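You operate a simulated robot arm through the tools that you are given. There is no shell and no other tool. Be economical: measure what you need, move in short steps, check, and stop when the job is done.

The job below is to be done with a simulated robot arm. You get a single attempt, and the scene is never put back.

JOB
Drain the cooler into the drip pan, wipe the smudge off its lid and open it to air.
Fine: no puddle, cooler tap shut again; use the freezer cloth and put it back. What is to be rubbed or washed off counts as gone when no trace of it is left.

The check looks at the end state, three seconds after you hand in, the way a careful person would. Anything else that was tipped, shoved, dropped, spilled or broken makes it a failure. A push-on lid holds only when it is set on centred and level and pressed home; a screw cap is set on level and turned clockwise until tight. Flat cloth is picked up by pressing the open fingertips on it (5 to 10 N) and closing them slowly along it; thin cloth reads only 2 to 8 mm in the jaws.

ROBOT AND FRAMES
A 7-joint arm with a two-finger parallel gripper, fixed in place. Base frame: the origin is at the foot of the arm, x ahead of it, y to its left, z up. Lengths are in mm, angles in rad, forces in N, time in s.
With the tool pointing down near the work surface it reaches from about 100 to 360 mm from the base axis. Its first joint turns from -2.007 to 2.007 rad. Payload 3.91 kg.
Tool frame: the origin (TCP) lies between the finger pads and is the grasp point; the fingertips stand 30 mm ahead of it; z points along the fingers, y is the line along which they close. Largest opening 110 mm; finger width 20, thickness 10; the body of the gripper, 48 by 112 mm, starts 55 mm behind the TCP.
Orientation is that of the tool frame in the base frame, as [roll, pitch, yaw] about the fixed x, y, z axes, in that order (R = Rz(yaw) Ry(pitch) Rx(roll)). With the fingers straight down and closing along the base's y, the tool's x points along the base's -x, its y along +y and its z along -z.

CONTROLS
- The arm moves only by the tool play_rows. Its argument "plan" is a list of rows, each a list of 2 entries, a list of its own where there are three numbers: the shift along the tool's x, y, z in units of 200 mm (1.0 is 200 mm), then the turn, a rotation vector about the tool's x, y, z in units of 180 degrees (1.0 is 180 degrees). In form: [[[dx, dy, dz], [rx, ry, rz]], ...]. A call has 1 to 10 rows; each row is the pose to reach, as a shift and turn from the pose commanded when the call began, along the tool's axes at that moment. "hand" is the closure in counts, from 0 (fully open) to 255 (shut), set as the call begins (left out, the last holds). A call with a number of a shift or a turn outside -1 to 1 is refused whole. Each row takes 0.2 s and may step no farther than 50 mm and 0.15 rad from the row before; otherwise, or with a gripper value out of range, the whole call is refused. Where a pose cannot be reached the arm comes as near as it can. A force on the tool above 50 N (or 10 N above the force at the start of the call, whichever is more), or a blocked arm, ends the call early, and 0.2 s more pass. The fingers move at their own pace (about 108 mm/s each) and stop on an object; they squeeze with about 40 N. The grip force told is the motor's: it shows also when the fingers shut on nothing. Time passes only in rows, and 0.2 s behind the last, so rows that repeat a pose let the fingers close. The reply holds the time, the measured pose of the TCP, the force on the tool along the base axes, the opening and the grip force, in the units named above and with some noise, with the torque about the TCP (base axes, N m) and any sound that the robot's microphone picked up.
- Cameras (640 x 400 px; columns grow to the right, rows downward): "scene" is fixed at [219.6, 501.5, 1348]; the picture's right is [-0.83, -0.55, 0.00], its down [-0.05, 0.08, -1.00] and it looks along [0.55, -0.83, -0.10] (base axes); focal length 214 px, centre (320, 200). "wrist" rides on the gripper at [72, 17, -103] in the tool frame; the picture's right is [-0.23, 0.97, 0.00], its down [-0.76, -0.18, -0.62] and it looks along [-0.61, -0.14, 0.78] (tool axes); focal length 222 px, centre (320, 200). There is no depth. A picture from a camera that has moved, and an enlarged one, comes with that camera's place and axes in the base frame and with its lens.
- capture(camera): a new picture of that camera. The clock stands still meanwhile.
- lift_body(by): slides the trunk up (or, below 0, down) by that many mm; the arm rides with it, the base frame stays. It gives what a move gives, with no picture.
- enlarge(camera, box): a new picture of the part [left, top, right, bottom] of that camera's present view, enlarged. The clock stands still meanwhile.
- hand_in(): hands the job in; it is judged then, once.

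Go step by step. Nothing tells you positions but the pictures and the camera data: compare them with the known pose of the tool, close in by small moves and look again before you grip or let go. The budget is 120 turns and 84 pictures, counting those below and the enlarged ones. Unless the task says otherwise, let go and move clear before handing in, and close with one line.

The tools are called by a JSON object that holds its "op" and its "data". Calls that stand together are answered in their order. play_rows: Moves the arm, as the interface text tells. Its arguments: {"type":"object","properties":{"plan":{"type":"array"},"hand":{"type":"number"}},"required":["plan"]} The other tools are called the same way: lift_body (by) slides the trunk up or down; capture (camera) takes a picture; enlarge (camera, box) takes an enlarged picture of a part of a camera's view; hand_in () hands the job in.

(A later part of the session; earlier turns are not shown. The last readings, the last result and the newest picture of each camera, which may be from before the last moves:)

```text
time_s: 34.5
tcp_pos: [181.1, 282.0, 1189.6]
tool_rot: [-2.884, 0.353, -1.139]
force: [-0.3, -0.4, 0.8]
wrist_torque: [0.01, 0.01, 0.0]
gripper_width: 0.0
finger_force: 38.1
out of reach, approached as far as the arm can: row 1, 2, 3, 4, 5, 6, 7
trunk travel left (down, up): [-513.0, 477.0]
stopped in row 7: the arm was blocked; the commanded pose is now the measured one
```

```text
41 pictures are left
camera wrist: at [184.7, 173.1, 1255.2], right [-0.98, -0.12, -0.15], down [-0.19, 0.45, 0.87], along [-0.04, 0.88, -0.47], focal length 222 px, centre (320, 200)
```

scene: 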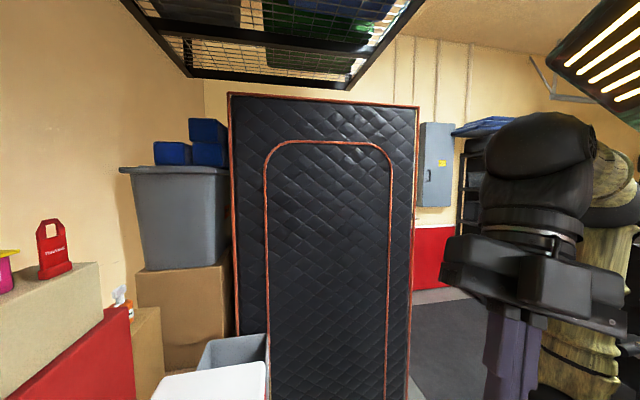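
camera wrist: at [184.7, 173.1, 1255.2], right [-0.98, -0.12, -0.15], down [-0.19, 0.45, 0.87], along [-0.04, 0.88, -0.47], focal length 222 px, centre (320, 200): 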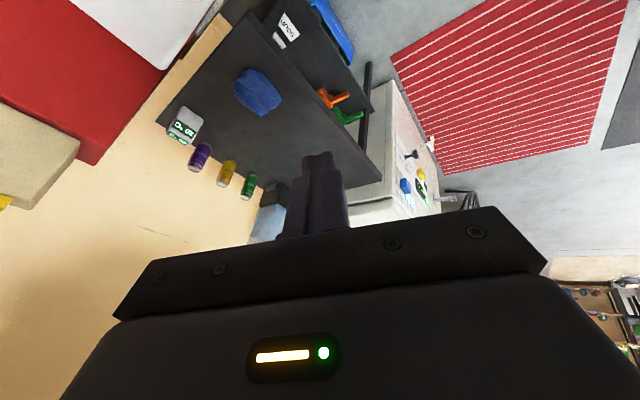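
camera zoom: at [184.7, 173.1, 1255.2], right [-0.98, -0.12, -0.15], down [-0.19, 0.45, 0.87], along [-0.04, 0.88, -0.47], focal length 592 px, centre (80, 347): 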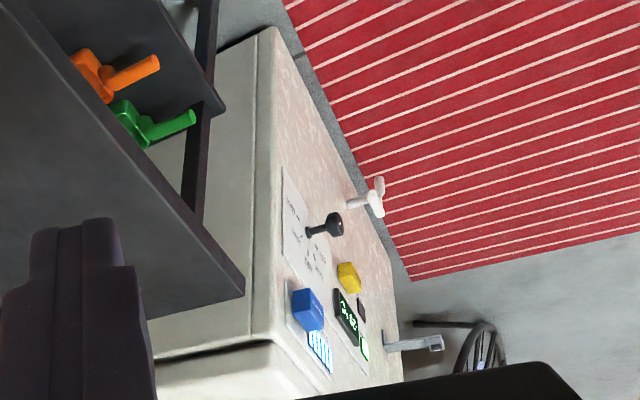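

{"op": "play_rows", "data": {"plan": [[[0.152, -0.084, -0.036], [0, 0, 0]], [[0.304, -0.168, -0.071], [-0.007, -0.005, -0.018]], [[0.455, -0.252, -0.107], [-0.014, -0.01, -0.037]], [[0.455, -0.252, -0.107], [-0.028, -0.019, -0.074]], [[0.455, -0.252, -0.107], [-0.042, -0.029, -0.111]], [[0.455, -0.252, -0.107], [-0.057, -0.039, -0.149]], [[0.455, -0.252, -0.107], [-0.071, -0.049, -0.186]], [[0.455, -0.252, -0.107], [-0.085, -0.058, -0.223]], [[0.455, -0.252, -0.107], [-0.099, -0.068, -0.26]]]}}

{"op": "capture", "data": {"camera": "wrist"}}

```text
time_s: 36.5
tcp_pos: [259.9, 213.1, 1189.2]
tool_rot: [-2.885, 0.351, -0.236]
force: [0.5, 0.1, 0.1]
wrist_torque: [0.02, -0.02, -0.01]
gripper_width: 0.2
finger_force: 37.9
out of reach, approached as far as the arm can: row 1, 2
trunk travel left (down, up): [-513.0, 477.0]
```

```text
40 pictures are left
camera wrist: at [348.5, 149.4, 1254.8], right [-0.51, -0.85, -0.15], down [-0.48, 0.13, 0.87], along [-0.72, 0.52, -0.47], focal length 222 px, centre (320, 200)
```

wrist: 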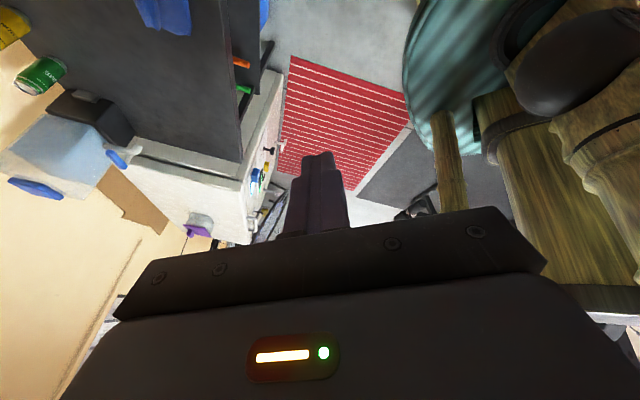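

{"op": "enlarge", "data": {"camera": "wrist", "box": [0, 60, 320, 260]}}

```text
2.00 times, centred on (160, 160) of wrist
camera zoom: at [348.5, 149.4, 1254.8], right [-0.51, -0.85, -0.15], down [-0.48, 0.13, 0.87], along [-0.72, 0.52, -0.47], focal length 444 px, centre (640, 280)
```

zoom: 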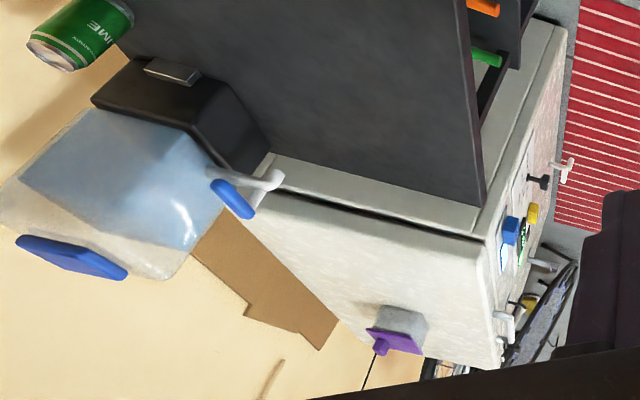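

No other cloth shows up on or around the freezer. The blue cloth at roughly (378, 592, 753), next to the freezer, is the only one, so I'll use it. First I'll square the tool to point straight down, facing it.

{"op": "play_rows", "data": {"plan": [[[0, 0, 0], [0.0036, 0.0108, 0.0415]], [[0, 0, 0], [0.0072, 0.0216, 0.083]], [[0, 0, 0], [0.0109, 0.0324, 0.1245]], [[0, 0, 0], [0.0145, 0.0431, 0.166]], [[0, 0, 0], [0.0181, 0.0539, 0.2075]], [[0, 0, 0], [0.0217, 0.0647, 0.249]], [[0, 0, 0], [0.0253, 0.0755, 0.2905]]]}}

{"op": "play_rows", "data": {"plan": [[[0, 0, 0], [0.0036, 0.0108, 0.0415]], [[0, 0, 0], [0.0072, 0.0216, 0.083]], [[0, 0, 0], [0.0109, 0.0324, 0.1245]], [[0, 0, 0], [0.0145, 0.0431, 0.166]], [[0, 0, 0], [0.0181, 0.0539, 0.2075]], [[0, 0, 0], [0.0217, 0.0647, 0.249]], [[0, 0, 0], [0.0253, 0.0755, 0.2905]]], "hand": 0}}

```text
time_s: 38.1
tcp_pos: [261.2, 213.2, 1188.0]
tool_rot: [-3.109, 0.238, -1.224]
force: [0.4, -0.4, 0.4]
wrist_torque: [0.0, 0.04, -0.02]
gripper_width: 0.0
finger_force: 37.6
trunk travel left (down, up): [-513.0, 477.0]
```

```text
time_s: 39.7
tcp_pos: [260.2, 214.2, 1188.0]
tool_rot: [-3.139, 0.0, -2.146]
force: [0.2, -1.1, 0.5]
wrist_torque: [-0.01, 0.01, 0.01]
gripper_width: 109.9
finger_force: 0.0
trunk travel left (down, up): [-513.0, 477.0]
```

{"op": "play_rows", "data": {"plan": [[[-0.18, 0.05, 0], [0, 0, 0]], [[-0.36, 0.1, 0], [0, 0, 0]], [[-0.54, 0.15, 0], [0, 0, 0]], [[-0.72, 0.2, 0], [0, 0, 0]], [[-0.9, 0.25, 0], [0, 0, 0]]]}}

{"op": "lift_body", "data": {"by": -250}}

{"op": "capture", "data": {"camera": "wrist"}}

```text
time_s: 40.9
tcp_pos: [312.0, 390.6, 1189.0]
tool_rot: [-3.141, -0.001, -2.144]
force: [0.6, 0.3, 0.1]
wrist_torque: [0.02, 0.02, 0.04]
gripper_width: 110.0
finger_force: 0.1
trunk travel left (down, up): [-513.0, 477.0]
```

```text
time_s: 43.5
tcp_pos: [311.7, 388.3, 939.7]
tool_rot: [-3.14, -0.002, -2.143]
force: [0.3, -0.1, 0.2]
wrist_torque: [0.06, 0.03, 0.01]
gripper_width: 110.1
finger_force: 0.0
trunk travel left (down, up): [-263.0, 727.0]
```

```text
38 pictures are left
camera wrist: at [258.2, 337.8, 1043.7], right [-0.7, 0.72, 0.0], down [0.56, 0.54, 0.62], along [0.45, 0.43, -0.78], focal length 222 px, centre (320, 200)
```

wrist: 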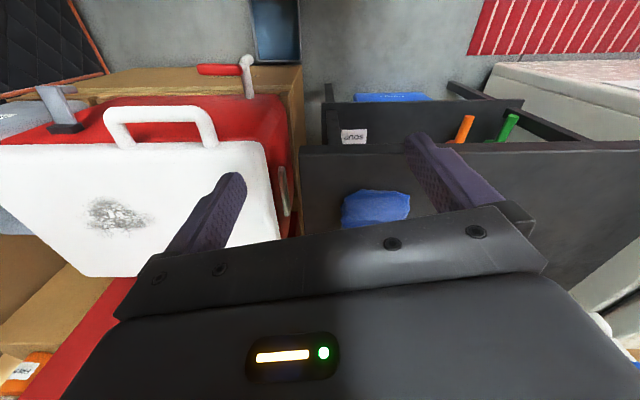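

Cloth near (370, 580, 755). I'll move above it.

{"op": "play_rows", "data": {"plan": [[[-0.16, 0.046, 0], [0, 0, 0]], [[-0.32, 0.092, 0], [0, 0, 0]], [[-0.48, 0.138, 0.05], [0, 0, 0]], [[-0.64, 0.184, 0.15], [0, 0, 0]], [[-0.8, 0.23, 0.3], [0, 0, 0]], [[-0.94, 0.27, 0.45], [0, 0, 0]], [[-0.94, 0.27, 0.45], [0, 0, 0]]]}}

{"op": "capture", "data": {"camera": "wrist"}}

```text
time_s: 45.1
tcp_pos: [359.4, 541.9, 806.3]
tool_rot: [-3.14, -0.006, -2.143]
force: [-0.1, -0.8, 0.2]
wrist_torque: [0.0, 0.01, 0.01]
gripper_width: 110.0
finger_force: 0.0
out of reach, approached as far as the arm can: row 2, 3, 4, 5, 6, 7
trunk travel left (down, up): [-263.0, 727.0]
```

```text
37 pictures are left
camera wrist: at [304.5, 491.6, 911.6], right [-0.7, 0.72, 0.0], down [0.56, 0.55, 0.62], along [0.45, 0.43, -0.79], focal length 222 px, centre (320, 200)
```

wrist: 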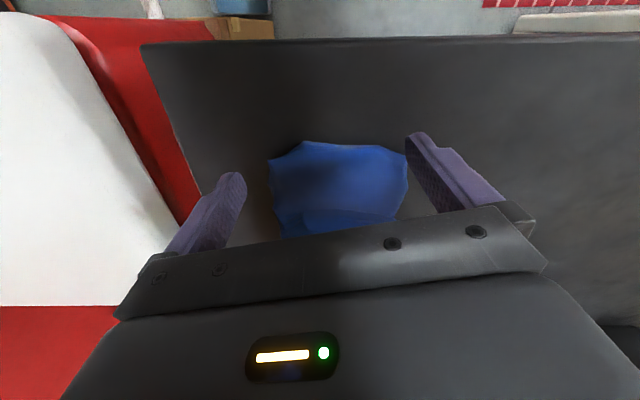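

The arm falls short here because the trunk is too low. I'll raise the trunk 200 mm and reach down instead.

{"op": "lift_body", "data": {"by": 200}}

{"op": "play_rows", "data": {"plan": [[[0, 0, 0.2], [0, 0, 0]], [[0, 0, 0.4], [0, 0, 0]], [[0, 0, 0.6], [0, 0, 0]], [[0, 0, 0.8], [0, 0, 0]], [[0, 0, 0.95], [0, 0, 0]], [[0, 0, 0.95], [0, 0, 0]]]}}

```text
time_s: 47.3
tcp_pos: [357.1, 541.7, 1009.4]
tool_rot: [-3.138, 0.0, -2.142]
force: [-0.3, -0.1, -0.4]
wrist_torque: [0.0, 0.01, 0.01]
gripper_width: 109.9
finger_force: 0.0
trunk travel left (down, up): [-463.0, 527.0]
```

```text
time_s: 48.7
tcp_pos: [355.1, 542.9, 817.6]
tool_rot: [-3.139, -0.002, -2.144]
force: [-0.3, 0.7, -0.1]
wrist_torque: [-0.01, 0.0, -0.01]
gripper_width: 110.3
finger_force: 0.0
trunk travel left (down, up): [-463.0, 527.0]
```

{"op": "play_rows", "data": {"plan": [[[-0.1, 0.002, 0], [0, 0, 0]], [[-0.2, 0.004, 0], [0, 0, 0]], [[-0.2, 0.004, 0], [0, 0, 0]]]}}

{"op": "capture", "data": {"camera": "wrist"}}

```text
time_s: 49.5
tcp_pos: [380.3, 574.3, 817.7]
tool_rot: [-3.139, -0.002, -2.145]
force: [1.0, -0.6, -0.2]
wrist_torque: [0.01, 0.02, 0.04]
gripper_width: 110.1
finger_force: 0.1
trunk travel left (down, up): [-463.0, 527.0]
```

```text
36 pictures are left
camera wrist: at [326.1, 524.2, 922.0], right [-0.7, 0.72, 0.0], down [0.56, 0.55, 0.62], along [0.45, 0.43, -0.78], focal length 222 px, centre (320, 200)
```

wrist: 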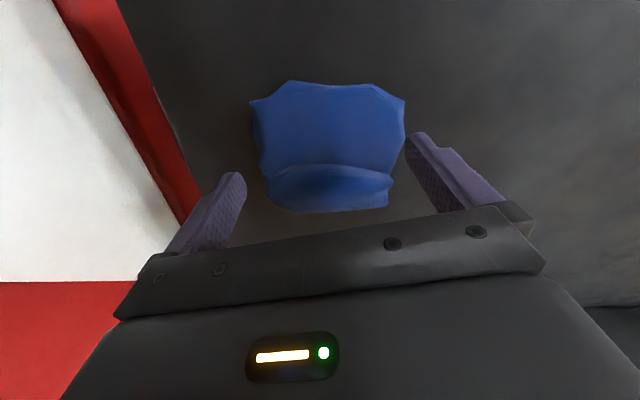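

I'm centred over the cloth. I'll narrow the fingers a little and descend carefully.

{"op": "play_rows", "data": {"plan": [[[0, 0, 0.05], [0, 0, 0]], [[0, 0, 0.1], [0, 0, 0]], [[0, 0, 0.12], [0, 0, 0]]], "hand": 46}}

{"op": "play_rows", "data": {"plan": [[[0, 0, 0.02], [0, 0, 0]], [[0, 0, 0.02], [0, 0, 0]]]}}

{"op": "play_rows", "data": {"plan": [[[0, 0, 0.02], [0, 0, 0]], [[0, 0, 0.02], [0, 0, 0]]]}}

```text
time_s: 50.3
tcp_pos: [377.3, 574.9, 794.1]
tool_rot: [3.141, -0.002, -2.142]
force: [0.7, 0.2, 0.1]
wrist_torque: [-0.02, -0.01, 0.03]
gripper_width: 90.2
finger_force: 0.0
trunk travel left (down, up): [-463.0, 527.0]
```

```text
time_s: 50.9
tcp_pos: [377.6, 575.3, 792.6]
tool_rot: [-3.141, 0.002, -2.143]
force: [-0.7, -0.4, 10.3]
wrist_torque: [0.24, 0.39, 0.02]
gripper_width: 90.1
finger_force: 0.0
trunk travel left (down, up): [-463.0, 527.0]
```

```text
time_s: 51.5
tcp_pos: [377.2, 574.5, 791.1]
tool_rot: [3.14, 0.009, -2.145]
force: [0.3, -2.0, 35.3]
wrist_torque: [0.85, 1.44, 0.05]
gripper_width: 90.0
finger_force: 0.0
trunk travel left (down, up): [-463.0, 527.0]
```

{"op": "play_rows", "data": {"plan": [[[0, 0, -0.021], [0, 0, 0]], [[0, 0, -0.021], [0, 0, 0]]]}}

{"op": "capture", "data": {"camera": "wrist"}}

```text
time_s: 52.1
tcp_pos: [377.9, 574.6, 792.3]
tool_rot: [-3.141, 0.002, -2.145]
force: [0.0, 2.2, 21.0]
wrist_torque: [0.64, 0.85, -0.17]
gripper_width: 90.8
finger_force: 0.8
trunk travel left (down, up): [-463.0, 527.0]
```

```text
35 pictures are left
camera wrist: at [324.1, 523.3, 896.6], right [-0.7, 0.72, 0.0], down [0.56, 0.54, 0.62], along [0.45, 0.43, -0.78], focal length 222 px, centre (320, 200)
```

wrist: 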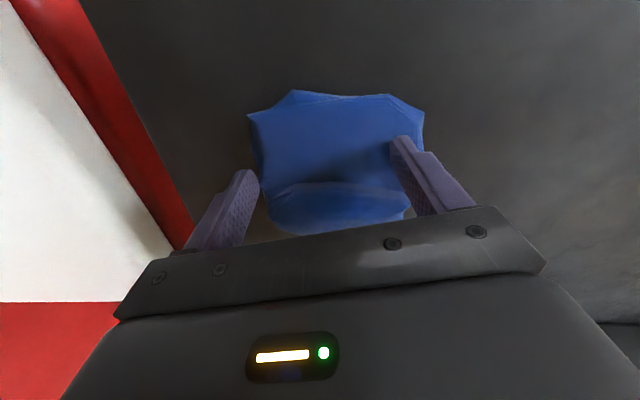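

Only the right finger is pressing. I'll lift, narrow the fingers, shift slightly and press gently again.

{"op": "play_rows", "data": {"plan": [[[0, 0, -0.05], [0, 0, 0]], [[0, 0.04, -0.05], [0, 0, 0]], [[0, 0.04, -0.05], [0, 0, 0]]], "hand": 93}}

{"op": "play_rows", "data": {"plan": [[[0, 0, 0.025], [0, 0, 0]], [[0, 0, 0.04], [0, 0, 0]], [[0, 0, 0.04], [0, 0, 0]]]}}

```text
time_s: 52.9
tcp_pos: [372.1, 578.4, 800.4]
tool_rot: [-3.139, -0.004, -2.143]
force: [0.3, 0.2, -0.9]
wrist_torque: [0.03, -0.01, -0.02]
gripper_width: 70.0
finger_force: 0.0
trunk travel left (down, up): [-463.0, 527.0]
```

```text
time_s: 53.7
tcp_pos: [371.7, 580.6, 792.8]
tool_rot: [3.14, -0.001, -2.143]
force: [0.2, 0.9, 2.0]
wrist_torque: [0.08, 0.03, -0.02]
gripper_width: 70.0
finger_force: 0.2
trunk travel left (down, up): [-463.0, 527.0]
```

{"op": "play_rows", "data": {"plan": [[[0, 0, 0.007], [0, 0, 0]], [[0, 0, 0.007], [0, 0, 0]]]}}

```text
time_s: 54.3
tcp_pos: [370.1, 579.3, 793.2]
tool_rot: [-3.141, 0.002, -2.144]
force: [1.9, 1.4, 8.2]
wrist_torque: [0.21, 0.2, -0.1]
gripper_width: 69.8
finger_force: 0.0
trunk travel left (down, up): [-463.0, 527.0]
```

8 N pressed. I'll close slowly along the cloth.

{"op": "play_rows", "data": {"plan": [[[0, 0, 0], [0, 0, 0]]], "hand": 120}}

{"op": "play_rows", "data": {"plan": [[[0, 0, 0], [0, 0, 0]]], "hand": 147}}

{"op": "play_rows", "data": {"plan": [[[0, 0, 0], [0, 0, 0]]], "hand": 174}}

{"op": "play_rows", "data": {"plan": [[[0, 0, 0], [0, 0, 0]]], "hand": 200}}

{"op": "play_rows", "data": {"plan": [[[0, 0, 0], [0, 0, 0]]], "hand": 225}}

{"op": "play_rows", "data": {"plan": [[[0, 0, 0], [0, 0, 0]], [[0, 0, 0], [0, 0, 0]]], "hand": 255}}

```text
time_s: 54.7
tcp_pos: [372.2, 578.5, 793.2]
tool_rot: [-3.139, 0.001, -2.144]
force: [4.0, 0.2, 12.7]
wrist_torque: [0.25, 0.35, -0.07]
gripper_width: 68.1
finger_force: 10.0
trunk travel left (down, up): [-463.0, 527.0]
```

```text
time_s: 55.1
tcp_pos: [369.8, 579.3, 792.0]
tool_rot: [-3.139, 0.0, -2.143]
force: [1.7, -1.6, 12.9]
wrist_torque: [0.1, 0.23, -0.01]
gripper_width: 53.4
finger_force: 6.9
trunk travel left (down, up): [-463.0, 527.0]
```

```text
time_s: 55.5
tcp_pos: [373.0, 579.4, 791.7]
tool_rot: [-3.14, 0.001, -2.145]
force: [5.3, -2.2, 15.6]
wrist_torque: [0.34, 0.65, -0.1]
gripper_width: 50.8
finger_force: 15.5
trunk travel left (down, up): [-463.0, 527.0]
```

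```text
time_s: 55.9
tcp_pos: [371.5, 579.3, 792.8]
tool_rot: [3.141, 0.0, -2.145]
force: [2.7, -2.1, 14.9]
wrist_torque: [0.11, 0.11, -0.07]
gripper_width: 29.2
finger_force: 5.3
trunk travel left (down, up): [-463.0, 527.0]
```

```text
time_s: 56.3
tcp_pos: [371.5, 578.7, 793.2]
tool_rot: [-3.141, 0.0, -2.144]
force: [2.0, -1.9, 14.7]
wrist_torque: [0.24, 0.43, -0.12]
gripper_width: 27.6
finger_force: 14.4
trunk travel left (down, up): [-463.0, 527.0]
```

```text
time_s: 56.9
tcp_pos: [372.4, 577.6, 793.3]
tool_rot: [-3.14, -0.001, -2.142]
force: [2.7, -2.2, 14.9]
wrist_torque: [-0.07, -0.06, 0.03]
gripper_width: 0.0
finger_force: 38.2
trunk travel left (down, up): [-463.0, 527.0]
```

{"op": "capture", "data": {"camera": "wrist"}}

```text
34 pictures are left
camera wrist: at [317.4, 527.6, 896.9], right [-0.7, 0.72, 0.0], down [0.56, 0.54, 0.62], along [0.45, 0.43, -0.78], focal length 222 px, centre (320, 200)
```

wrist: 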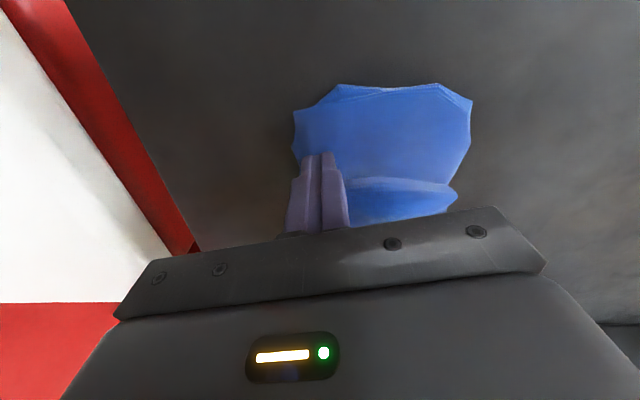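

The cloth slid right instead of bunching. I'll recentre with a narrower opening and try again.

{"op": "play_rows", "data": {"plan": [[[0, 0, -0.08], [0, 0, 0]], [[0, 0.1, -0.1], [0, 0, 0]], [[0, 0.215, -0.1], [0, 0, 0]], [[0, 0.215, -0.1], [0, 0, 0]]], "hand": 116}}

{"op": "capture", "data": {"camera": "wrist"}}

```text
time_s: 57.9
tcp_pos: [336.1, 602.4, 811.8]
tool_rot: [-3.14, -0.002, -2.143]
force: [0.3, 0.7, -0.1]
wrist_torque: [0.04, 0.02, 0.0]
gripper_width: 60.0
finger_force: 0.2
trunk travel left (down, up): [-463.0, 527.0]
```

```text
33 pictures are left
camera wrist: at [282.1, 551.5, 916.4], right [-0.7, 0.72, 0.0], down [0.56, 0.54, 0.62], along [0.45, 0.43, -0.78], focal length 222 px, centre (320, 200)
```

wrist: 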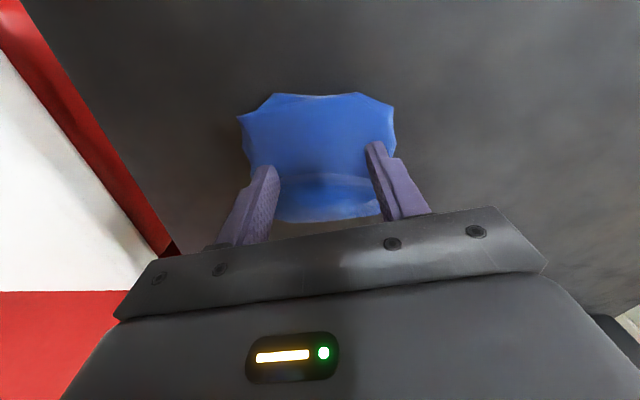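

{"op": "play_rows", "data": {"plan": [[[0, 0, 0.05], [0, 0, 0]], [[0, 0, 0.092], [0, 0, 0]], [[0, 0, 0.092], [0, 0, 0]]]}}

{"op": "play_rows", "data": {"plan": [[[0, 0, 0.006], [0, 0, 0]], [[0, 0, 0.006], [0, 0, 0]]]}}

```text
time_s: 58.7
tcp_pos: [335.9, 601.7, 792.4]
tool_rot: [-3.139, -0.001, -2.143]
force: [0.3, 0.6, -0.4]
wrist_torque: [0.03, 0.02, 0.01]
gripper_width: 59.8
finger_force: 0.0
trunk travel left (down, up): [-463.0, 527.0]
```

```text
time_s: 59.3
tcp_pos: [336.9, 603.8, 793.3]
tool_rot: [-3.14, 0.0, -2.144]
force: [0.1, 0.4, 2.0]
wrist_torque: [0.05, 0.03, -0.01]
gripper_width: 59.9
finger_force: 0.4
trunk travel left (down, up): [-463.0, 527.0]
```

{"op": "play_rows", "data": {"plan": [[[0, 0, 0.006], [0, 0, 0]], [[0, 0, 0.006], [0, 0, 0]]]}}

{"op": "play_rows", "data": {"plan": [[[0, 0, 0], [0, 0, 0]]], "hand": 128}}

{"op": "play_rows", "data": {"plan": [[[0, 0, 0], [0, 0, 0]]], "hand": 140}}

{"op": "play_rows", "data": {"plan": [[[0, 0, 0], [0, 0, 0]]], "hand": 152}}

{"op": "capture", "data": {"camera": "wrist"}}

```text
time_s: 59.9
tcp_pos: [335.7, 603.2, 792.9]
tool_rot: [-3.141, 0.0, -2.143]
force: [-1.0, 2.5, 5.6]
wrist_torque: [0.11, 0.08, 0.01]
gripper_width: 60.2
finger_force: 0.1
trunk travel left (down, up): [-463.0, 527.0]
```

```text
time_s: 60.3
tcp_pos: [336.3, 601.6, 793.2]
tool_rot: [-3.14, 0.001, -2.144]
force: [-2.3, 2.4, 8.9]
wrist_torque: [0.09, 0.08, 0.03]
gripper_width: 56.3
finger_force: 1.6
trunk travel left (down, up): [-463.0, 527.0]
```

```text
time_s: 60.7
tcp_pos: [336.4, 602.5, 792.2]
tool_rot: [-3.14, 0.001, -2.142]
force: [-2.3, 0.6, 9.1]
wrist_torque: [0.09, 0.09, 0.05]
gripper_width: 51.2
finger_force: 1.5
trunk travel left (down, up): [-463.0, 527.0]
```

```text
time_s: 61.1
tcp_pos: [335.3, 602.0, 792.6]
tool_rot: [-3.142, 0.001, -2.144]
force: [-2.3, 1.5, 9.7]
wrist_torque: [0.09, 0.11, 0.04]
gripper_width: 45.8
finger_force: 1.9
trunk travel left (down, up): [-463.0, 527.0]
```

```text
32 pictures are left
camera wrist: at [282.5, 550.7, 897.1], right [-0.7, 0.72, 0.0], down [0.56, 0.54, 0.62], along [0.45, 0.43, -0.78], focal length 222 px, centre (320, 200)
```

wrist: 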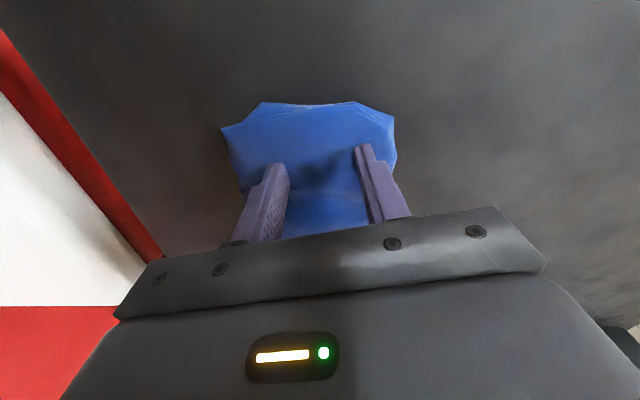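

Slow closing works: both fingers are pressing and the cloth seems to be bunching. I'll continue in small steps.

{"op": "play_rows", "data": {"plan": [[[0, 0, 0], [0, 0, 0]]], "hand": 164}}

{"op": "play_rows", "data": {"plan": [[[0, 0, 0], [0, 0, 0]]], "hand": 176}}

{"op": "play_rows", "data": {"plan": [[[0, 0, 0], [0, 0, 0]]], "hand": 188}}

{"op": "play_rows", "data": {"plan": [[[0, 0, 0], [0, 0, 0]]], "hand": 200}}

{"op": "play_rows", "data": {"plan": [[[0, 0, 0], [0, 0, 0]]], "hand": 212}}

{"op": "play_rows", "data": {"plan": [[[0, 0, 0], [0, 0, 0]]], "hand": 224}}

{"op": "play_rows", "data": {"plan": [[[0, 0, 0], [0, 0, 0]]], "hand": 236}}

{"op": "play_rows", "data": {"plan": [[[0, 0, 0], [0, 0, 0]], [[0, 0, 0], [0, 0, 0]]], "hand": 255}}

```text
time_s: 61.5
tcp_pos: [336.5, 600.4, 793.3]
tool_rot: [-3.14, 0.0, -2.141]
force: [-3.0, 1.7, 10.2]
wrist_torque: [0.05, 0.1, 0.04]
gripper_width: 41.2
finger_force: 2.0
trunk travel left (down, up): [-463.0, 527.0]
```

```text
time_s: 61.9
tcp_pos: [335.5, 601.4, 792.8]
tool_rot: [-3.14, 0.001, -2.144]
force: [-2.4, 1.1, 10.6]
wrist_torque: [0.05, 0.07, 0.04]
gripper_width: 36.0
finger_force: 2.0
trunk travel left (down, up): [-463.0, 527.0]
```

```text
time_s: 62.3
tcp_pos: [336.0, 600.9, 794.0]
tool_rot: [-3.139, 0.0, -2.143]
force: [-1.8, 1.6, 11.5]
wrist_torque: [0.06, 0.09, 0.01]
gripper_width: 31.4
finger_force: 2.3
trunk travel left (down, up): [-463.0, 527.0]
```

```text
time_s: 62.7
tcp_pos: [335.6, 601.9, 793.0]
tool_rot: [-3.141, 0.001, -2.144]
force: [-2.3, 1.1, 10.5]
wrist_torque: [0.09, 0.08, 0.02]
gripper_width: 26.2
finger_force: 2.5
trunk travel left (down, up): [-463.0, 527.0]
```

```text
time_s: 63.1
tcp_pos: [335.6, 602.0, 792.1]
tool_rot: [-3.14, 0.002, -2.143]
force: [-1.7, 0.5, 11.9]
wrist_torque: [0.1, 0.06, 0.04]
gripper_width: 21.6
finger_force: 2.5
trunk travel left (down, up): [-463.0, 527.0]
```

```text
time_s: 63.5
tcp_pos: [335.9, 602.1, 792.5]
tool_rot: [-3.14, 0.0, -2.143]
force: [-3.1, 1.3, 11.0]
wrist_torque: [0.06, 0.05, 0.02]
gripper_width: 15.9
finger_force: 2.7
trunk travel left (down, up): [-463.0, 527.0]
```

```text
time_s: 63.9
tcp_pos: [335.7, 601.0, 792.8]
tool_rot: [-3.14, 0.001, -2.144]
force: [-2.8, 1.9, 10.8]
wrist_torque: [0.06, 0.07, 0.0]
gripper_width: 11.4
finger_force: 2.4
trunk travel left (down, up): [-463.0, 527.0]
```

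```text
time_s: 64.5
tcp_pos: [335.9, 601.9, 792.0]
tool_rot: [-3.139, 0.001, -2.142]
force: [-2.5, 0.3, 10.7]
wrist_torque: [0.01, 0.07, 0.0]
gripper_width: 0.1
finger_force: 37.6
trunk travel left (down, up): [-463.0, 527.0]
```

{"op": "enlarge", "data": {"camera": "wrist", "box": [200, 70, 440, 220]}}

```text
2.67 times, centred on (320, 145) of wrist
camera zoom: at [282.4, 550.5, 897.0], right [-0.7, 0.72, 0.0], down [0.56, 0.54, 0.62], along [0.45, 0.43, -0.78], focal length 592 px, centre (320, 347)
```

zoom: 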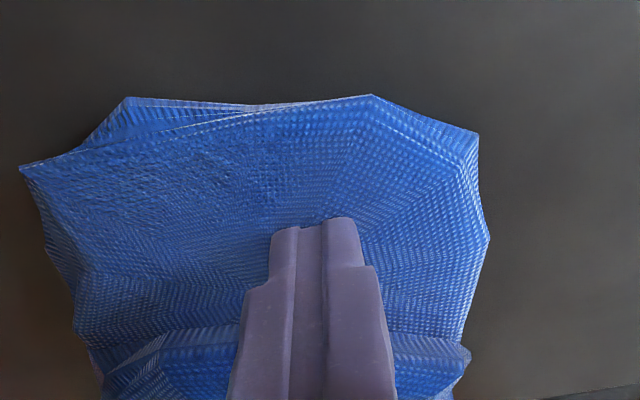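

{"op": "play_rows", "data": {"plan": [[[0, 0, -0.1], [0, 0, 0]], [[0, 0, -0.2], [0, 0, 0]], [[0, 0, -0.2], [0, 0, 0]]]}}

{"op": "capture", "data": {"camera": "wrist"}}

```text
time_s: 65.3
tcp_pos: [335.8, 602.1, 832.4]
tool_rot: [-3.139, -0.003, -2.143]
force: [-0.2, 0.1, 0.8]
wrist_torque: [-0.02, -0.01, 0.01]
gripper_width: 0.0
finger_force: 37.7
trunk travel left (down, up): [-463.0, 527.0]
```

```text
30 pictures are left
camera wrist: at [282.3, 551.5, 935.9], right [-0.7, 0.72, 0.0], down [0.56, 0.55, 0.62], along [0.45, 0.43, -0.78], focal length 222 px, centre (320, 200)
```

wrist: 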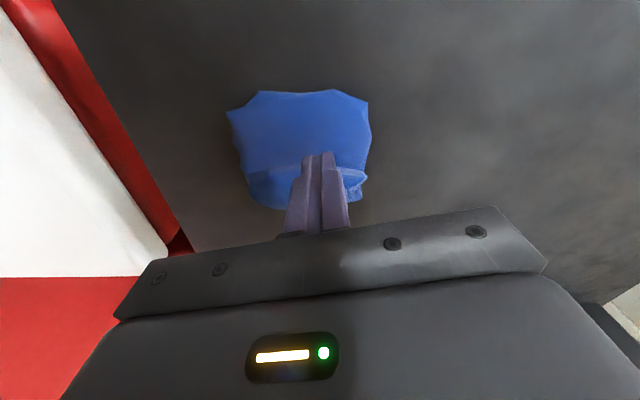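

Not gripped, since the pressing force crept above 10 N while closing. I'll retry with a lighter press, keeping it within 5–10 N.

{"op": "play_rows", "data": {"plan": [[[0, -0.07, 0], [0, 0, 0]], [[0, -0.07, 0.1], [0, 0, 0]], [[0, -0.07, 0.19], [0, 0, 0]], [[0, -0.07, 0.19], [0, 0, 0]]], "hand": 93}}

{"op": "play_rows", "data": {"plan": [[[0, 0, 0.005], [0, 0, 0]], [[0, 0, 0.009], [0, 0, 0]]]}}

```text
time_s: 66.3
tcp_pos: [347.3, 593.3, 793.1]
tool_rot: [-3.14, -0.001, -2.144]
force: [-0.2, 0.0, 0.9]
wrist_torque: [0.03, 0.02, -0.04]
gripper_width: 69.8
finger_force: 0.1
trunk travel left (down, up): [-463.0, 527.0]
```

```text
time_s: 66.9
tcp_pos: [347.8, 593.0, 793.9]
tool_rot: [-3.141, 0.0, -2.144]
force: [1.2, -2.7, 6.1]
wrist_torque: [-0.02, 0.05, -0.02]
gripper_width: 69.7
finger_force: 0.1
trunk travel left (down, up): [-463.0, 527.0]
```

{"op": "play_rows", "data": {"plan": [[[0, 0, 0], [0, 0, 0]]], "hand": 105}}

{"op": "play_rows", "data": {"plan": [[[0, 0, 0], [0, 0, 0]]], "hand": 117}}

{"op": "play_rows", "data": {"plan": [[[0, 0, 0], [0, 0, 0]]], "hand": 129}}

{"op": "enlarge", "data": {"camera": "wrist", "box": [200, 70, 440, 220]}}

```text
time_s: 67.3
tcp_pos: [347.3, 593.1, 792.3]
tool_rot: [3.14, -0.001, -2.142]
force: [0.3, 0.5, 7.4]
wrist_torque: [0.02, 0.01, 0.02]
gripper_width: 66.7
finger_force: 2.5
trunk travel left (down, up): [-463.0, 527.0]
```

```text
time_s: 67.7
tcp_pos: [347.7, 593.8, 792.3]
tool_rot: [-3.141, 0.001, -2.144]
force: [-1.3, 0.9, 9.0]
wrist_torque: [0.05, 0.08, 0.02]
gripper_width: 62.7
finger_force: 3.4
trunk travel left (down, up): [-463.0, 527.0]
```

```text
time_s: 68.1
tcp_pos: [346.0, 593.6, 791.8]
tool_rot: [3.142, -0.001, -2.144]
force: [-2.5, 0.9, 11.2]
wrist_torque: [0.04, 0.08, 0.04]
gripper_width: 57.0
finger_force: 2.7
trunk travel left (down, up): [-463.0, 527.0]
```

```text
2.67 times, centred on (320, 145) of wrist
camera zoom: at [293.4, 542.7, 897.0], right [-0.7, 0.72, 0.0], down [0.56, 0.54, 0.62], along [0.45, 0.43, -0.78], focal length 592 px, centre (320, 347)
```

zoom: 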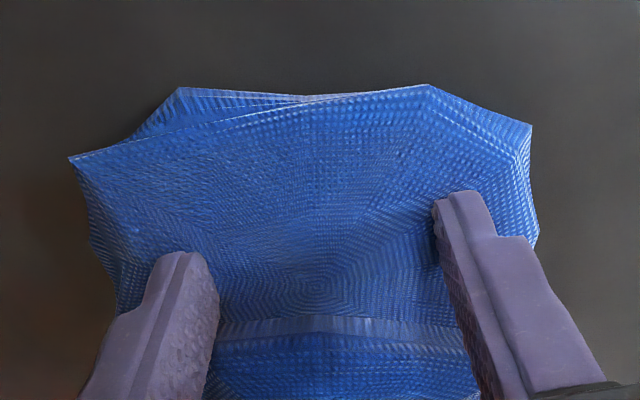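

{"op": "play_rows", "data": {"plan": [[[0, 0, -0.004], [0, 0, 0]]], "hand": 141}}

{"op": "play_rows", "data": {"plan": [[[0, 0, 0], [0, 0, 0]]], "hand": 153}}

{"op": "play_rows", "data": {"plan": [[[0, 0, -0.002], [0, 0, 0]]], "hand": 165}}

{"op": "play_rows", "data": {"plan": [[[0, 0, 0], [0, 0, 0]]], "hand": 177}}

{"op": "play_rows", "data": {"plan": [[[0, 0, 0], [0, 0, 0]]], "hand": 189}}

{"op": "enlarge", "data": {"camera": "wrist", "box": [200, 70, 440, 220]}}

```text
time_s: 68.5
tcp_pos: [347.2, 594.9, 792.1]
tool_rot: [-3.14, -0.002, -2.142]
force: [-1.7, -0.3, 7.0]
wrist_torque: [0.08, 0.12, 0.03]
gripper_width: 50.8
finger_force: 2.0
trunk travel left (down, up): [-463.0, 527.0]
```

```text
time_s: 68.9
tcp_pos: [347.4, 594.9, 793.5]
tool_rot: [-3.141, -0.003, -2.143]
force: [-1.7, -1.0, 6.6]
wrist_torque: [0.08, 0.11, 0.02]
gripper_width: 44.9
finger_force: 0.6
trunk travel left (down, up): [-463.0, 527.0]
```

```text
time_s: 69.3
tcp_pos: [348.0, 594.2, 792.8]
tool_rot: [-3.139, -0.003, -2.143]
force: [-1.0, -0.9, 1.3]
wrist_torque: [-0.01, 0.04, 0.07]
gripper_width: 39.0
finger_force: 0.3
trunk travel left (down, up): [-463.0, 527.0]
```

```text
time_s: 69.7
tcp_pos: [347.8, 593.9, 792.7]
tool_rot: [-3.141, -0.002, -2.142]
force: [0.0, -0.8, -0.3]
wrist_torque: [-0.02, 0.0, -0.02]
gripper_width: 33.9
finger_force: 0.1
trunk travel left (down, up): [-463.0, 527.0]
```

```text
time_s: 70.1
tcp_pos: [347.9, 595.3, 792.3]
tool_rot: [-3.139, -0.001, -2.143]
force: [0.4, -0.2, 0.6]
wrist_torque: [-0.02, 0.01, 0.01]
gripper_width: 28.4
finger_force: 0.2
trunk travel left (down, up): [-463.0, 527.0]
```

```text
2.67 times, centred on (320, 145) of wrist
camera zoom: at [293.5, 544.0, 897.8], right [-0.7, 0.72, 0.0], down [0.56, 0.55, 0.62], along [0.45, 0.43, -0.78], focal length 592 px, centre (320, 347)
```

zoom: 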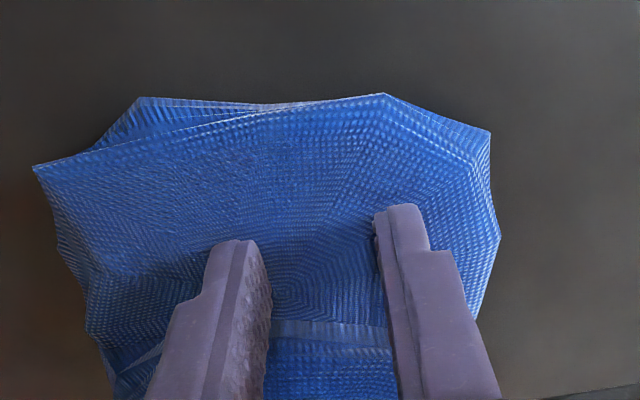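

The cloth behaves as a bowl-shaped lump with a raised rim, so I'll pinch its right rim with one finger outside and one inside.

{"op": "play_rows", "data": {"plan": [[[0, 0, -0.08], [0, 0, 0]], [[0, 0.1, -0.1], [0, 0, 0]], [[0, 0.18, -0.1], [0, 0, 0]], [[0, 0.18, -0.1], [0, 0, 0]]], "hand": 116}}

{"op": "enlarge", "data": {"camera": "wrist", "box": [200, 70, 440, 220]}}

```text
time_s: 71.1
tcp_pos: [319.5, 614.4, 815.4]
tool_rot: [-3.14, -0.001, -2.144]
force: [0.5, -0.4, 0.1]
wrist_torque: [0.0, 0.02, 0.0]
gripper_width: 59.9
finger_force: 0.0
trunk travel left (down, up): [-463.0, 527.0]
```

```text
2.67 times, centred on (320, 145) of wrist
camera zoom: at [265.8, 564.0, 919.6], right [-0.7, 0.72, 0.0], down [0.56, 0.54, 0.62], along [0.45, 0.43, -0.78], focal length 592 px, centre (320, 347)
```

zoom: 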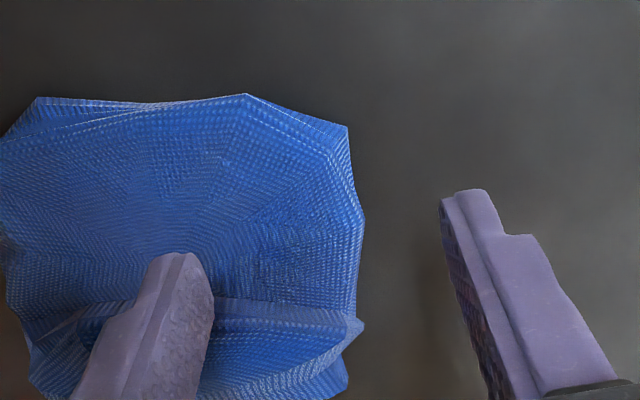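

{"op": "play_rows", "data": {"plan": [[[0, 0, 0.06], [0, 0, 0]], [[0, 0, 0.12], [0, 0, 0]], [[0, 0, 0.14], [0, 0, 0]]]}}

{"op": "play_rows", "data": {"plan": [[[0, 0, 0.015], [0, 0, 0]], [[0, 0, 0.015], [0, 0, 0]]]}}

{"op": "enlarge", "data": {"camera": "wrist", "box": [200, 70, 440, 220]}}

```text
time_s: 71.9
tcp_pos: [318.6, 614.1, 791.1]
tool_rot: [-3.141, 0.01, -2.144]
force: [0.1, 0.6, 32.0]
wrist_torque: [-0.65, -0.83, 0.01]
gripper_width: 59.7
finger_force: 0.0
trunk travel left (down, up): [-463.0, 527.0]
```

```text
time_s: 72.4
tcp_pos: [319.1, 615.0, 792.9]
tool_rot: [3.141, 0.021, -2.145]
force: [-0.2, -0.8, 16.1]
wrist_torque: [-0.38, -0.39, -0.12]
gripper_width: 59.9
finger_force: 0.1
trunk travel left (down, up): [-463.0, 527.0]
stopped in row 2: the force on the tool passed its limit at 50 N (the readings are from after the stop); the commanded pose is now the measured one
```

```text
2.67 times, centred on (320, 145) of wrist
camera zoom: at [264.3, 562.3, 895.3], right [-0.69, 0.72, 0.0], down [0.56, 0.53, 0.64], along [0.46, 0.45, -0.77], focal length 592 px, centre (320, 347)
```

zoom: 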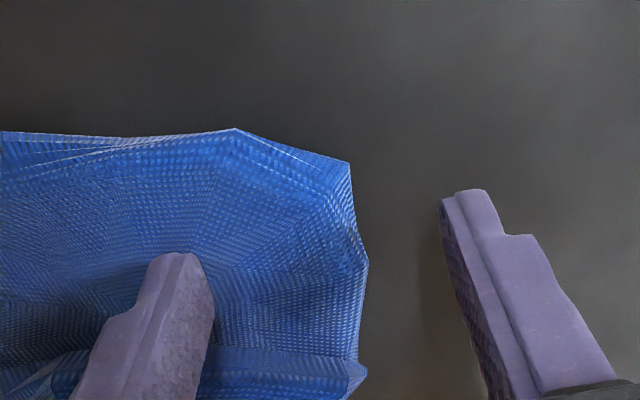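

Single-finger pressing doesn't help. I'll recentre on the cloth and repeat the press-and-close, holding the press strictly within 5–10 N.

{"op": "play_rows", "data": {"plan": [[[0, 0, -0.05], [0, -0.006, 0]], [[-0.03, -0.115, -0.05], [0, -0.006, 0]], [[-0.06, -0.23, -0.05], [0, -0.006, 0]], [[-0.06, -0.23, -0.02], [0, -0.006, 0]], [[-0.06, -0.23, -0.01], [0, -0.006, 0]]], "hand": 104}}

{"op": "enlarge", "data": {"camera": "wrist", "box": [200, 70, 440, 220]}}

```text
time_s: 73.6
tcp_pos: [364.6, 600.2, 794.1]
tool_rot: [-3.14, 0.032, -2.143]
force: [-1.4, -1.4, 4.6]
wrist_torque: [-0.08, 0.08, 0.03]
gripper_width: 64.8
finger_force: 0.0
trunk travel left (down, up): [-463.0, 527.0]
```

```text
2.67 times, centred on (320, 145) of wrist
camera zoom: at [308.2, 545.9, 894.9], right [-0.7, 0.72, 0.01], down [0.55, 0.53, 0.65], along [0.46, 0.46, -0.76], focal length 592 px, centre (320, 347)
```

zoom: 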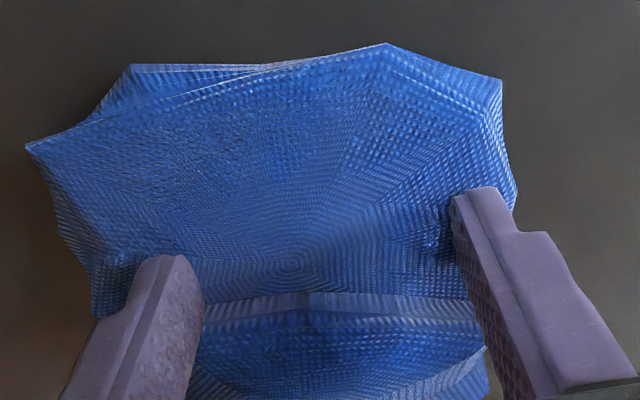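

{"op": "play_rows", "data": {"plan": [[[0, 0, 0.001], [0, 0.01, 0]], [[0, 0, 0.001], [0, 0.01, 0]]], "hand": 108}}

{"op": "play_rows", "data": {"plan": [[[0, 0, 0], [0, 0, 0]]], "hand": 114}}

{"op": "play_rows", "data": {"plan": [[[0, 0, 0], [0, 0, 0]]], "hand": 120}}

```text
time_s: 74.2
tcp_pos: [363.9, 600.5, 793.2]
tool_rot: [3.142, 0.003, -2.143]
force: [2.5, 4.2, 10.4]
wrist_torque: [0.13, -0.04, 0.02]
gripper_width: 64.6
finger_force: 1.2
trunk travel left (down, up): [-463.0, 527.0]
```

```text
time_s: 74.6
tcp_pos: [363.9, 600.2, 792.9]
tool_rot: [-3.141, 0.003, -2.144]
force: [1.9, 4.7, 12.5]
wrist_torque: [0.13, -0.06, 0.01]
gripper_width: 64.6
finger_force: 3.0
trunk travel left (down, up): [-463.0, 527.0]
```

```text
time_s: 75.0
tcp_pos: [363.7, 598.9, 793.2]
tool_rot: [-3.14, 0.002, -2.143]
force: [2.4, 2.8, 14.4]
wrist_torque: [0.05, -0.02, 0.03]
gripper_width: 62.5
finger_force: 4.3
trunk travel left (down, up): [-463.0, 527.0]
```

{"op": "play_rows", "data": {"plan": [[[0, 0, -0.006], [0, 0, 0]]], "hand": 124}}

{"op": "play_rows", "data": {"plan": [[[0, 0, 0], [0, 0, 0]]], "hand": 132}}

{"op": "play_rows", "data": {"plan": [[[0, 0, 0], [0, 0, 0]]], "hand": 140}}

```text
time_s: 75.4
tcp_pos: [362.3, 598.5, 793.5]
tool_rot: [-3.141, 0.0, -2.144]
force: [1.2, 1.3, 8.0]
wrist_torque: [0.07, -0.01, -0.05]
gripper_width: 60.0
finger_force: 3.6
trunk travel left (down, up): [-463.0, 527.0]
```

```text
time_s: 75.8
tcp_pos: [363.2, 598.5, 793.2]
tool_rot: [-3.141, 0.001, -2.144]
force: [-1.6, -1.6, 5.8]
wrist_torque: [0.0, -0.02, -0.02]
gripper_width: 55.3
finger_force: 2.1
trunk travel left (down, up): [-463.0, 527.0]
```

```text
time_s: 76.2
tcp_pos: [364.2, 600.0, 794.4]
tool_rot: [-3.141, 0.0, -2.144]
force: [-1.7, 0.4, 4.3]
wrist_torque: [-0.04, 0.09, -0.02]
gripper_width: 50.6
finger_force: 1.1
trunk travel left (down, up): [-463.0, 527.0]
```

{"op": "play_rows", "data": {"plan": [[[0, 0, 0.003], [0, 0, 0]]], "hand": 148}}

{"op": "play_rows", "data": {"plan": [[[0, 0, 0.001], [0, 0, 0]]], "hand": 156}}

{"op": "enlarge", "data": {"camera": "wrist", "box": [200, 70, 440, 220]}}

```text
time_s: 76.6
tcp_pos: [364.4, 600.4, 793.3]
tool_rot: [3.141, 0.0, -2.145]
force: [-2.1, -1.3, 3.3]
wrist_torque: [-0.03, 0.08, 0.0]
gripper_width: 47.1
finger_force: 0.7
trunk travel left (down, up): [-463.0, 527.0]
```

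```text
time_s: 77.0
tcp_pos: [364.6, 600.7, 792.3]
tool_rot: [-3.142, 0.002, -2.142]
force: [-2.4, -2.0, 6.0]
wrist_torque: [-0.07, 0.07, 0.0]
gripper_width: 44.0
finger_force: 1.3
trunk travel left (down, up): [-463.0, 527.0]
```

```text
2.67 times, centred on (320, 145) of wrist
camera zoom: at [310.6, 549.1, 897.0], right [-0.7, 0.72, 0.0], down [0.56, 0.54, 0.62], along [0.45, 0.43, -0.78], focal length 592 px, centre (320, 347)
```

zoom: 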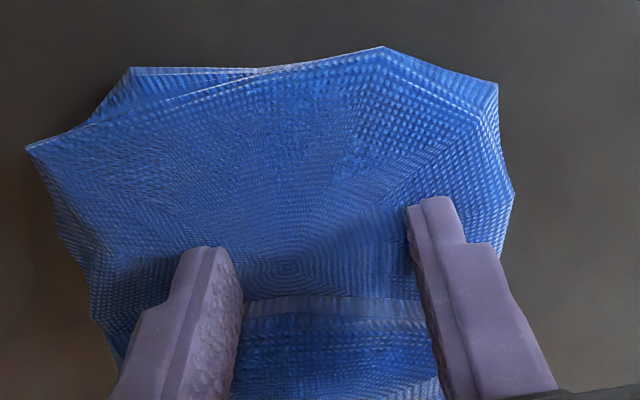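

{"op": "play_rows", "data": {"plan": [[[0, 0, 0.001], [0, 0, 0]]], "hand": 166}}

{"op": "play_rows", "data": {"plan": [[[0, 0, 0], [0, 0, 0]]], "hand": 176}}

{"op": "play_rows", "data": {"plan": [[[0, 0, 0], [0, 0, 0]]], "hand": 186}}

{"op": "play_rows", "data": {"plan": [[[0, 0, 0], [0, 0, 0]]], "hand": 196}}

{"op": "play_rows", "data": {"plan": [[[0, 0, 0], [0, 0, 0]]], "hand": 206}}

```text
time_s: 77.4
tcp_pos: [363.5, 601.5, 793.1]
tool_rot: [-3.141, 0.003, -2.143]
force: [-1.2, -3.0, 7.9]
wrist_torque: [-0.09, 0.05, 0.01]
gripper_width: 40.3
finger_force: 2.3
trunk travel left (down, up): [-463.0, 527.0]
```

```text
time_s: 77.8
tcp_pos: [364.5, 602.2, 792.1]
tool_rot: [-3.141, 0.003, -2.142]
force: [-0.2, -1.0, 9.4]
wrist_torque: [-0.03, -0.02, -0.02]
gripper_width: 37.2
finger_force: 2.9
trunk travel left (down, up): [-463.0, 527.0]
```

```text
time_s: 78.2
tcp_pos: [363.6, 601.9, 792.7]
tool_rot: [-3.142, 0.001, -2.143]
force: [1.2, 0.2, 10.5]
wrist_torque: [0.0, 0.01, 0.01]
gripper_width: 33.5
finger_force: 3.5
trunk travel left (down, up): [-463.0, 527.0]
```

```text
time_s: 78.6
tcp_pos: [362.7, 601.2, 794.0]
tool_rot: [3.141, -0.001, -2.143]
force: [0.7, 0.2, 12.0]
wrist_torque: [-0.02, -0.02, -0.03]
gripper_width: 29.2
finger_force: 3.4
trunk travel left (down, up): [-463.0, 527.0]
```

```text
time_s: 79.0
tcp_pos: [363.5, 601.5, 792.9]
tool_rot: [-3.141, 0.001, -2.144]
force: [1.0, -0.3, 11.5]
wrist_torque: [-0.04, 0.01, 0.01]
gripper_width: 25.1
finger_force: 4.1
trunk travel left (down, up): [-463.0, 527.0]
```

{"op": "play_rows", "data": {"plan": [[[0, 0, -0.003], [0, 0, 0]]], "hand": 216}}

{"op": "play_rows", "data": {"plan": [[[0, 0, 0], [0, 0, 0]]], "hand": 226}}

{"op": "play_rows", "data": {"plan": [[[0, 0, 0], [0, 0, 0]]], "hand": 236}}

{"op": "play_rows", "data": {"plan": [[[0, 0, 0], [0, 0, 0]]], "hand": 246}}

{"op": "play_rows", "data": {"plan": [[[0, 0, 0], [0, 0, 0]], [[0, 0, 0], [0, 0, 0]]], "hand": 255}}

{"op": "enlarge", "data": {"camera": "wrist", "box": [200, 70, 440, 220]}}

```text
time_s: 79.4
tcp_pos: [363.3, 601.6, 792.4]
tool_rot: [-3.14, 0.005, -2.144]
force: [1.9, 1.5, 11.5]
wrist_torque: [0.06, -0.1, -0.05]
gripper_width: 20.8
finger_force: 3.8
trunk travel left (down, up): [-463.0, 527.0]
```

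```text
time_s: 79.8
tcp_pos: [362.7, 601.2, 792.7]
tool_rot: [-3.141, 0.001, -2.143]
force: [2.4, -0.1, 12.9]
wrist_torque: [0.01, -0.01, -0.04]
gripper_width: 17.0
finger_force: 4.3
trunk travel left (down, up): [-463.0, 527.0]
```

```text
time_s: 80.2
tcp_pos: [363.4, 600.5, 792.6]
tool_rot: [-3.141, 0.0, -2.145]
force: [0.3, -0.7, 12.8]
wrist_torque: [-0.03, -0.03, -0.01]
gripper_width: 13.0
finger_force: 4.9
trunk travel left (down, up): [-463.0, 527.0]
```

```text
time_s: 80.6
tcp_pos: [362.7, 600.8, 793.3]
tool_rot: [3.141, 0.002, -2.144]
force: [-0.2, -1.1, 13.2]
wrist_torque: [-0.08, -0.01, 0.01]
gripper_width: 8.5
finger_force: 4.6
trunk travel left (down, up): [-463.0, 527.0]
```

```text
time_s: 81.2
tcp_pos: [361.7, 599.8, 792.9]
tool_rot: [3.141, 0.002, -2.143]
force: [-1.1, -1.3, 11.9]
wrist_torque: [-0.05, 0.03, -0.02]
gripper_width: 0.0
finger_force: 37.8
trunk travel left (down, up): [-463.0, 527.0]
```

```text
2.67 times, centred on (320, 145) of wrist
camera zoom: at [309.4, 549.2, 896.9], right [-0.7, 0.72, 0.0], down [0.56, 0.54, 0.62], along [0.45, 0.43, -0.78], focal length 592 px, centre (320, 347)
```

zoom: 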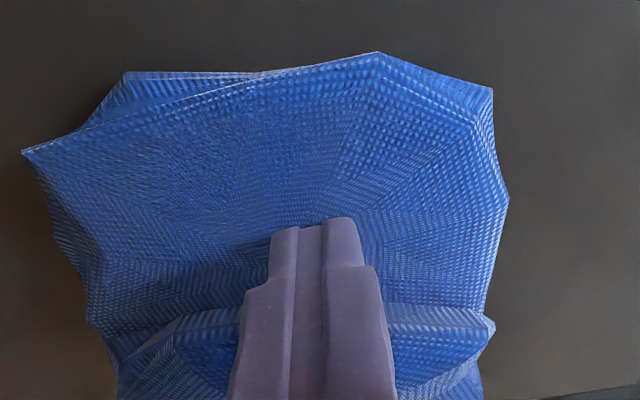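

Still not caught: the cloth is a stiff folded bundle. I'll probe the shelf surface beside it to learn its thickness.

{"op": "play_rows", "data": {"plan": [[[0, 0, -0.1], [0, 0, 0]], [[0, 0.2, -0.1], [0, 0, 0]], [[0, 0.4, -0.1], [0, 0, 0]], [[0, 0.4, 0], [0, 0, 0]], [[0, 0.4, 0.03], [0, 0, 0]]]}}

{"op": "play_rows", "data": {"plan": [[[0, 0, 0.02], [0, 0, 0]], [[0, 0, 0.04], [0, 0, 0]], [[0, 0, 0.06], [0, 0, 0]]]}}

```text
time_s: 82.4
tcp_pos: [298.1, 642.7, 788.2]
tool_rot: [3.141, 0.0, -2.148]
force: [-1.0, 1.4, 1.5]
wrist_torque: [-0.05, -0.02, 0.01]
gripper_width: 0.0
finger_force: 37.6
trunk travel left (down, up): [-463.0, 527.0]
```

```text
time_s: 83.2
tcp_pos: [293.5, 645.1, 779.8]
tool_rot: [3.138, 0.009, -2.141]
force: [-12.2, 8.5, 28.9]
wrist_torque: [0.0, 0.44, 0.13]
gripper_width: 0.2
finger_force: 37.8
trunk travel left (down, up): [-463.0, 527.0]
```

{"op": "capture", "data": {"camera": "wrist"}}

```text
22 pictures are left
camera wrist: at [239.8, 592.1, 883.7], right [-0.7, 0.72, 0.01], down [0.56, 0.54, 0.63], along [0.45, 0.44, -0.78], focal length 222 px, centre (320, 200)
```

wrist: 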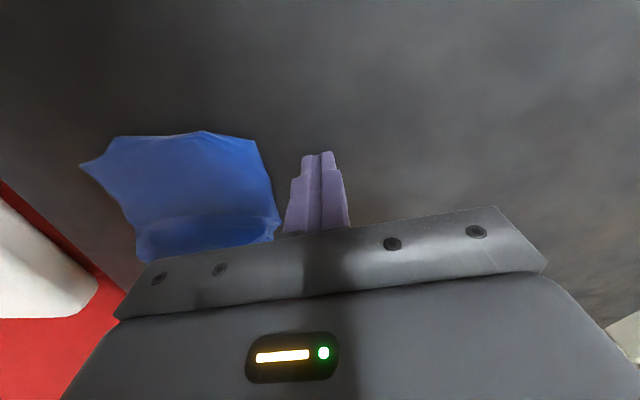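

The shelf is about 12 mm below the cloth's top. I'll try once more, with a narrower start and very small closing steps, holding the press near 7 N throughout.

{"op": "play_rows", "data": {"plan": [[[0.01, 0, -0.1], [0, 0, 0]], [[0.01, 0, -0.2], [0, 0, 0]], [[0.01, -0.16, -0.2], [0, 0, 0]], [[0.01, -0.33, -0.2], [0, 0, 0]], [[0.01, -0.495, -0.2], [0, 0, 0]], [[0.01, -0.495, -0.12], [0, 0, 0]], [[0.01, -0.495, -0.095], [0, 0, 0]], [[0.01, -0.495, -0.095], [0, 0, 0]]], "hand": 151}}

{"op": "play_rows", "data": {"plan": [[[0, 0, 0.008], [0, 0, 0]], [[0, 0, 0.008], [0, 0, 0]]]}}

```text
time_s: 85.0
tcp_pos: [380.5, 588.8, 792.9]
tool_rot: [-3.14, 0.004, -2.143]
force: [0.3, 0.8, 5.5]
wrist_torque: [0.01, 0.03, 0.02]
gripper_width: 45.0
finger_force: 0.0
trunk travel left (down, up): [-463.0, 527.0]
```

```text
time_s: 85.6
tcp_pos: [380.7, 589.5, 792.9]
tool_rot: [-3.141, 0.004, -2.145]
force: [4.3, 2.5, 16.8]
wrist_torque: [0.06, -0.07, -0.01]
gripper_width: 44.9
finger_force: 0.1
trunk travel left (down, up): [-463.0, 527.0]
```

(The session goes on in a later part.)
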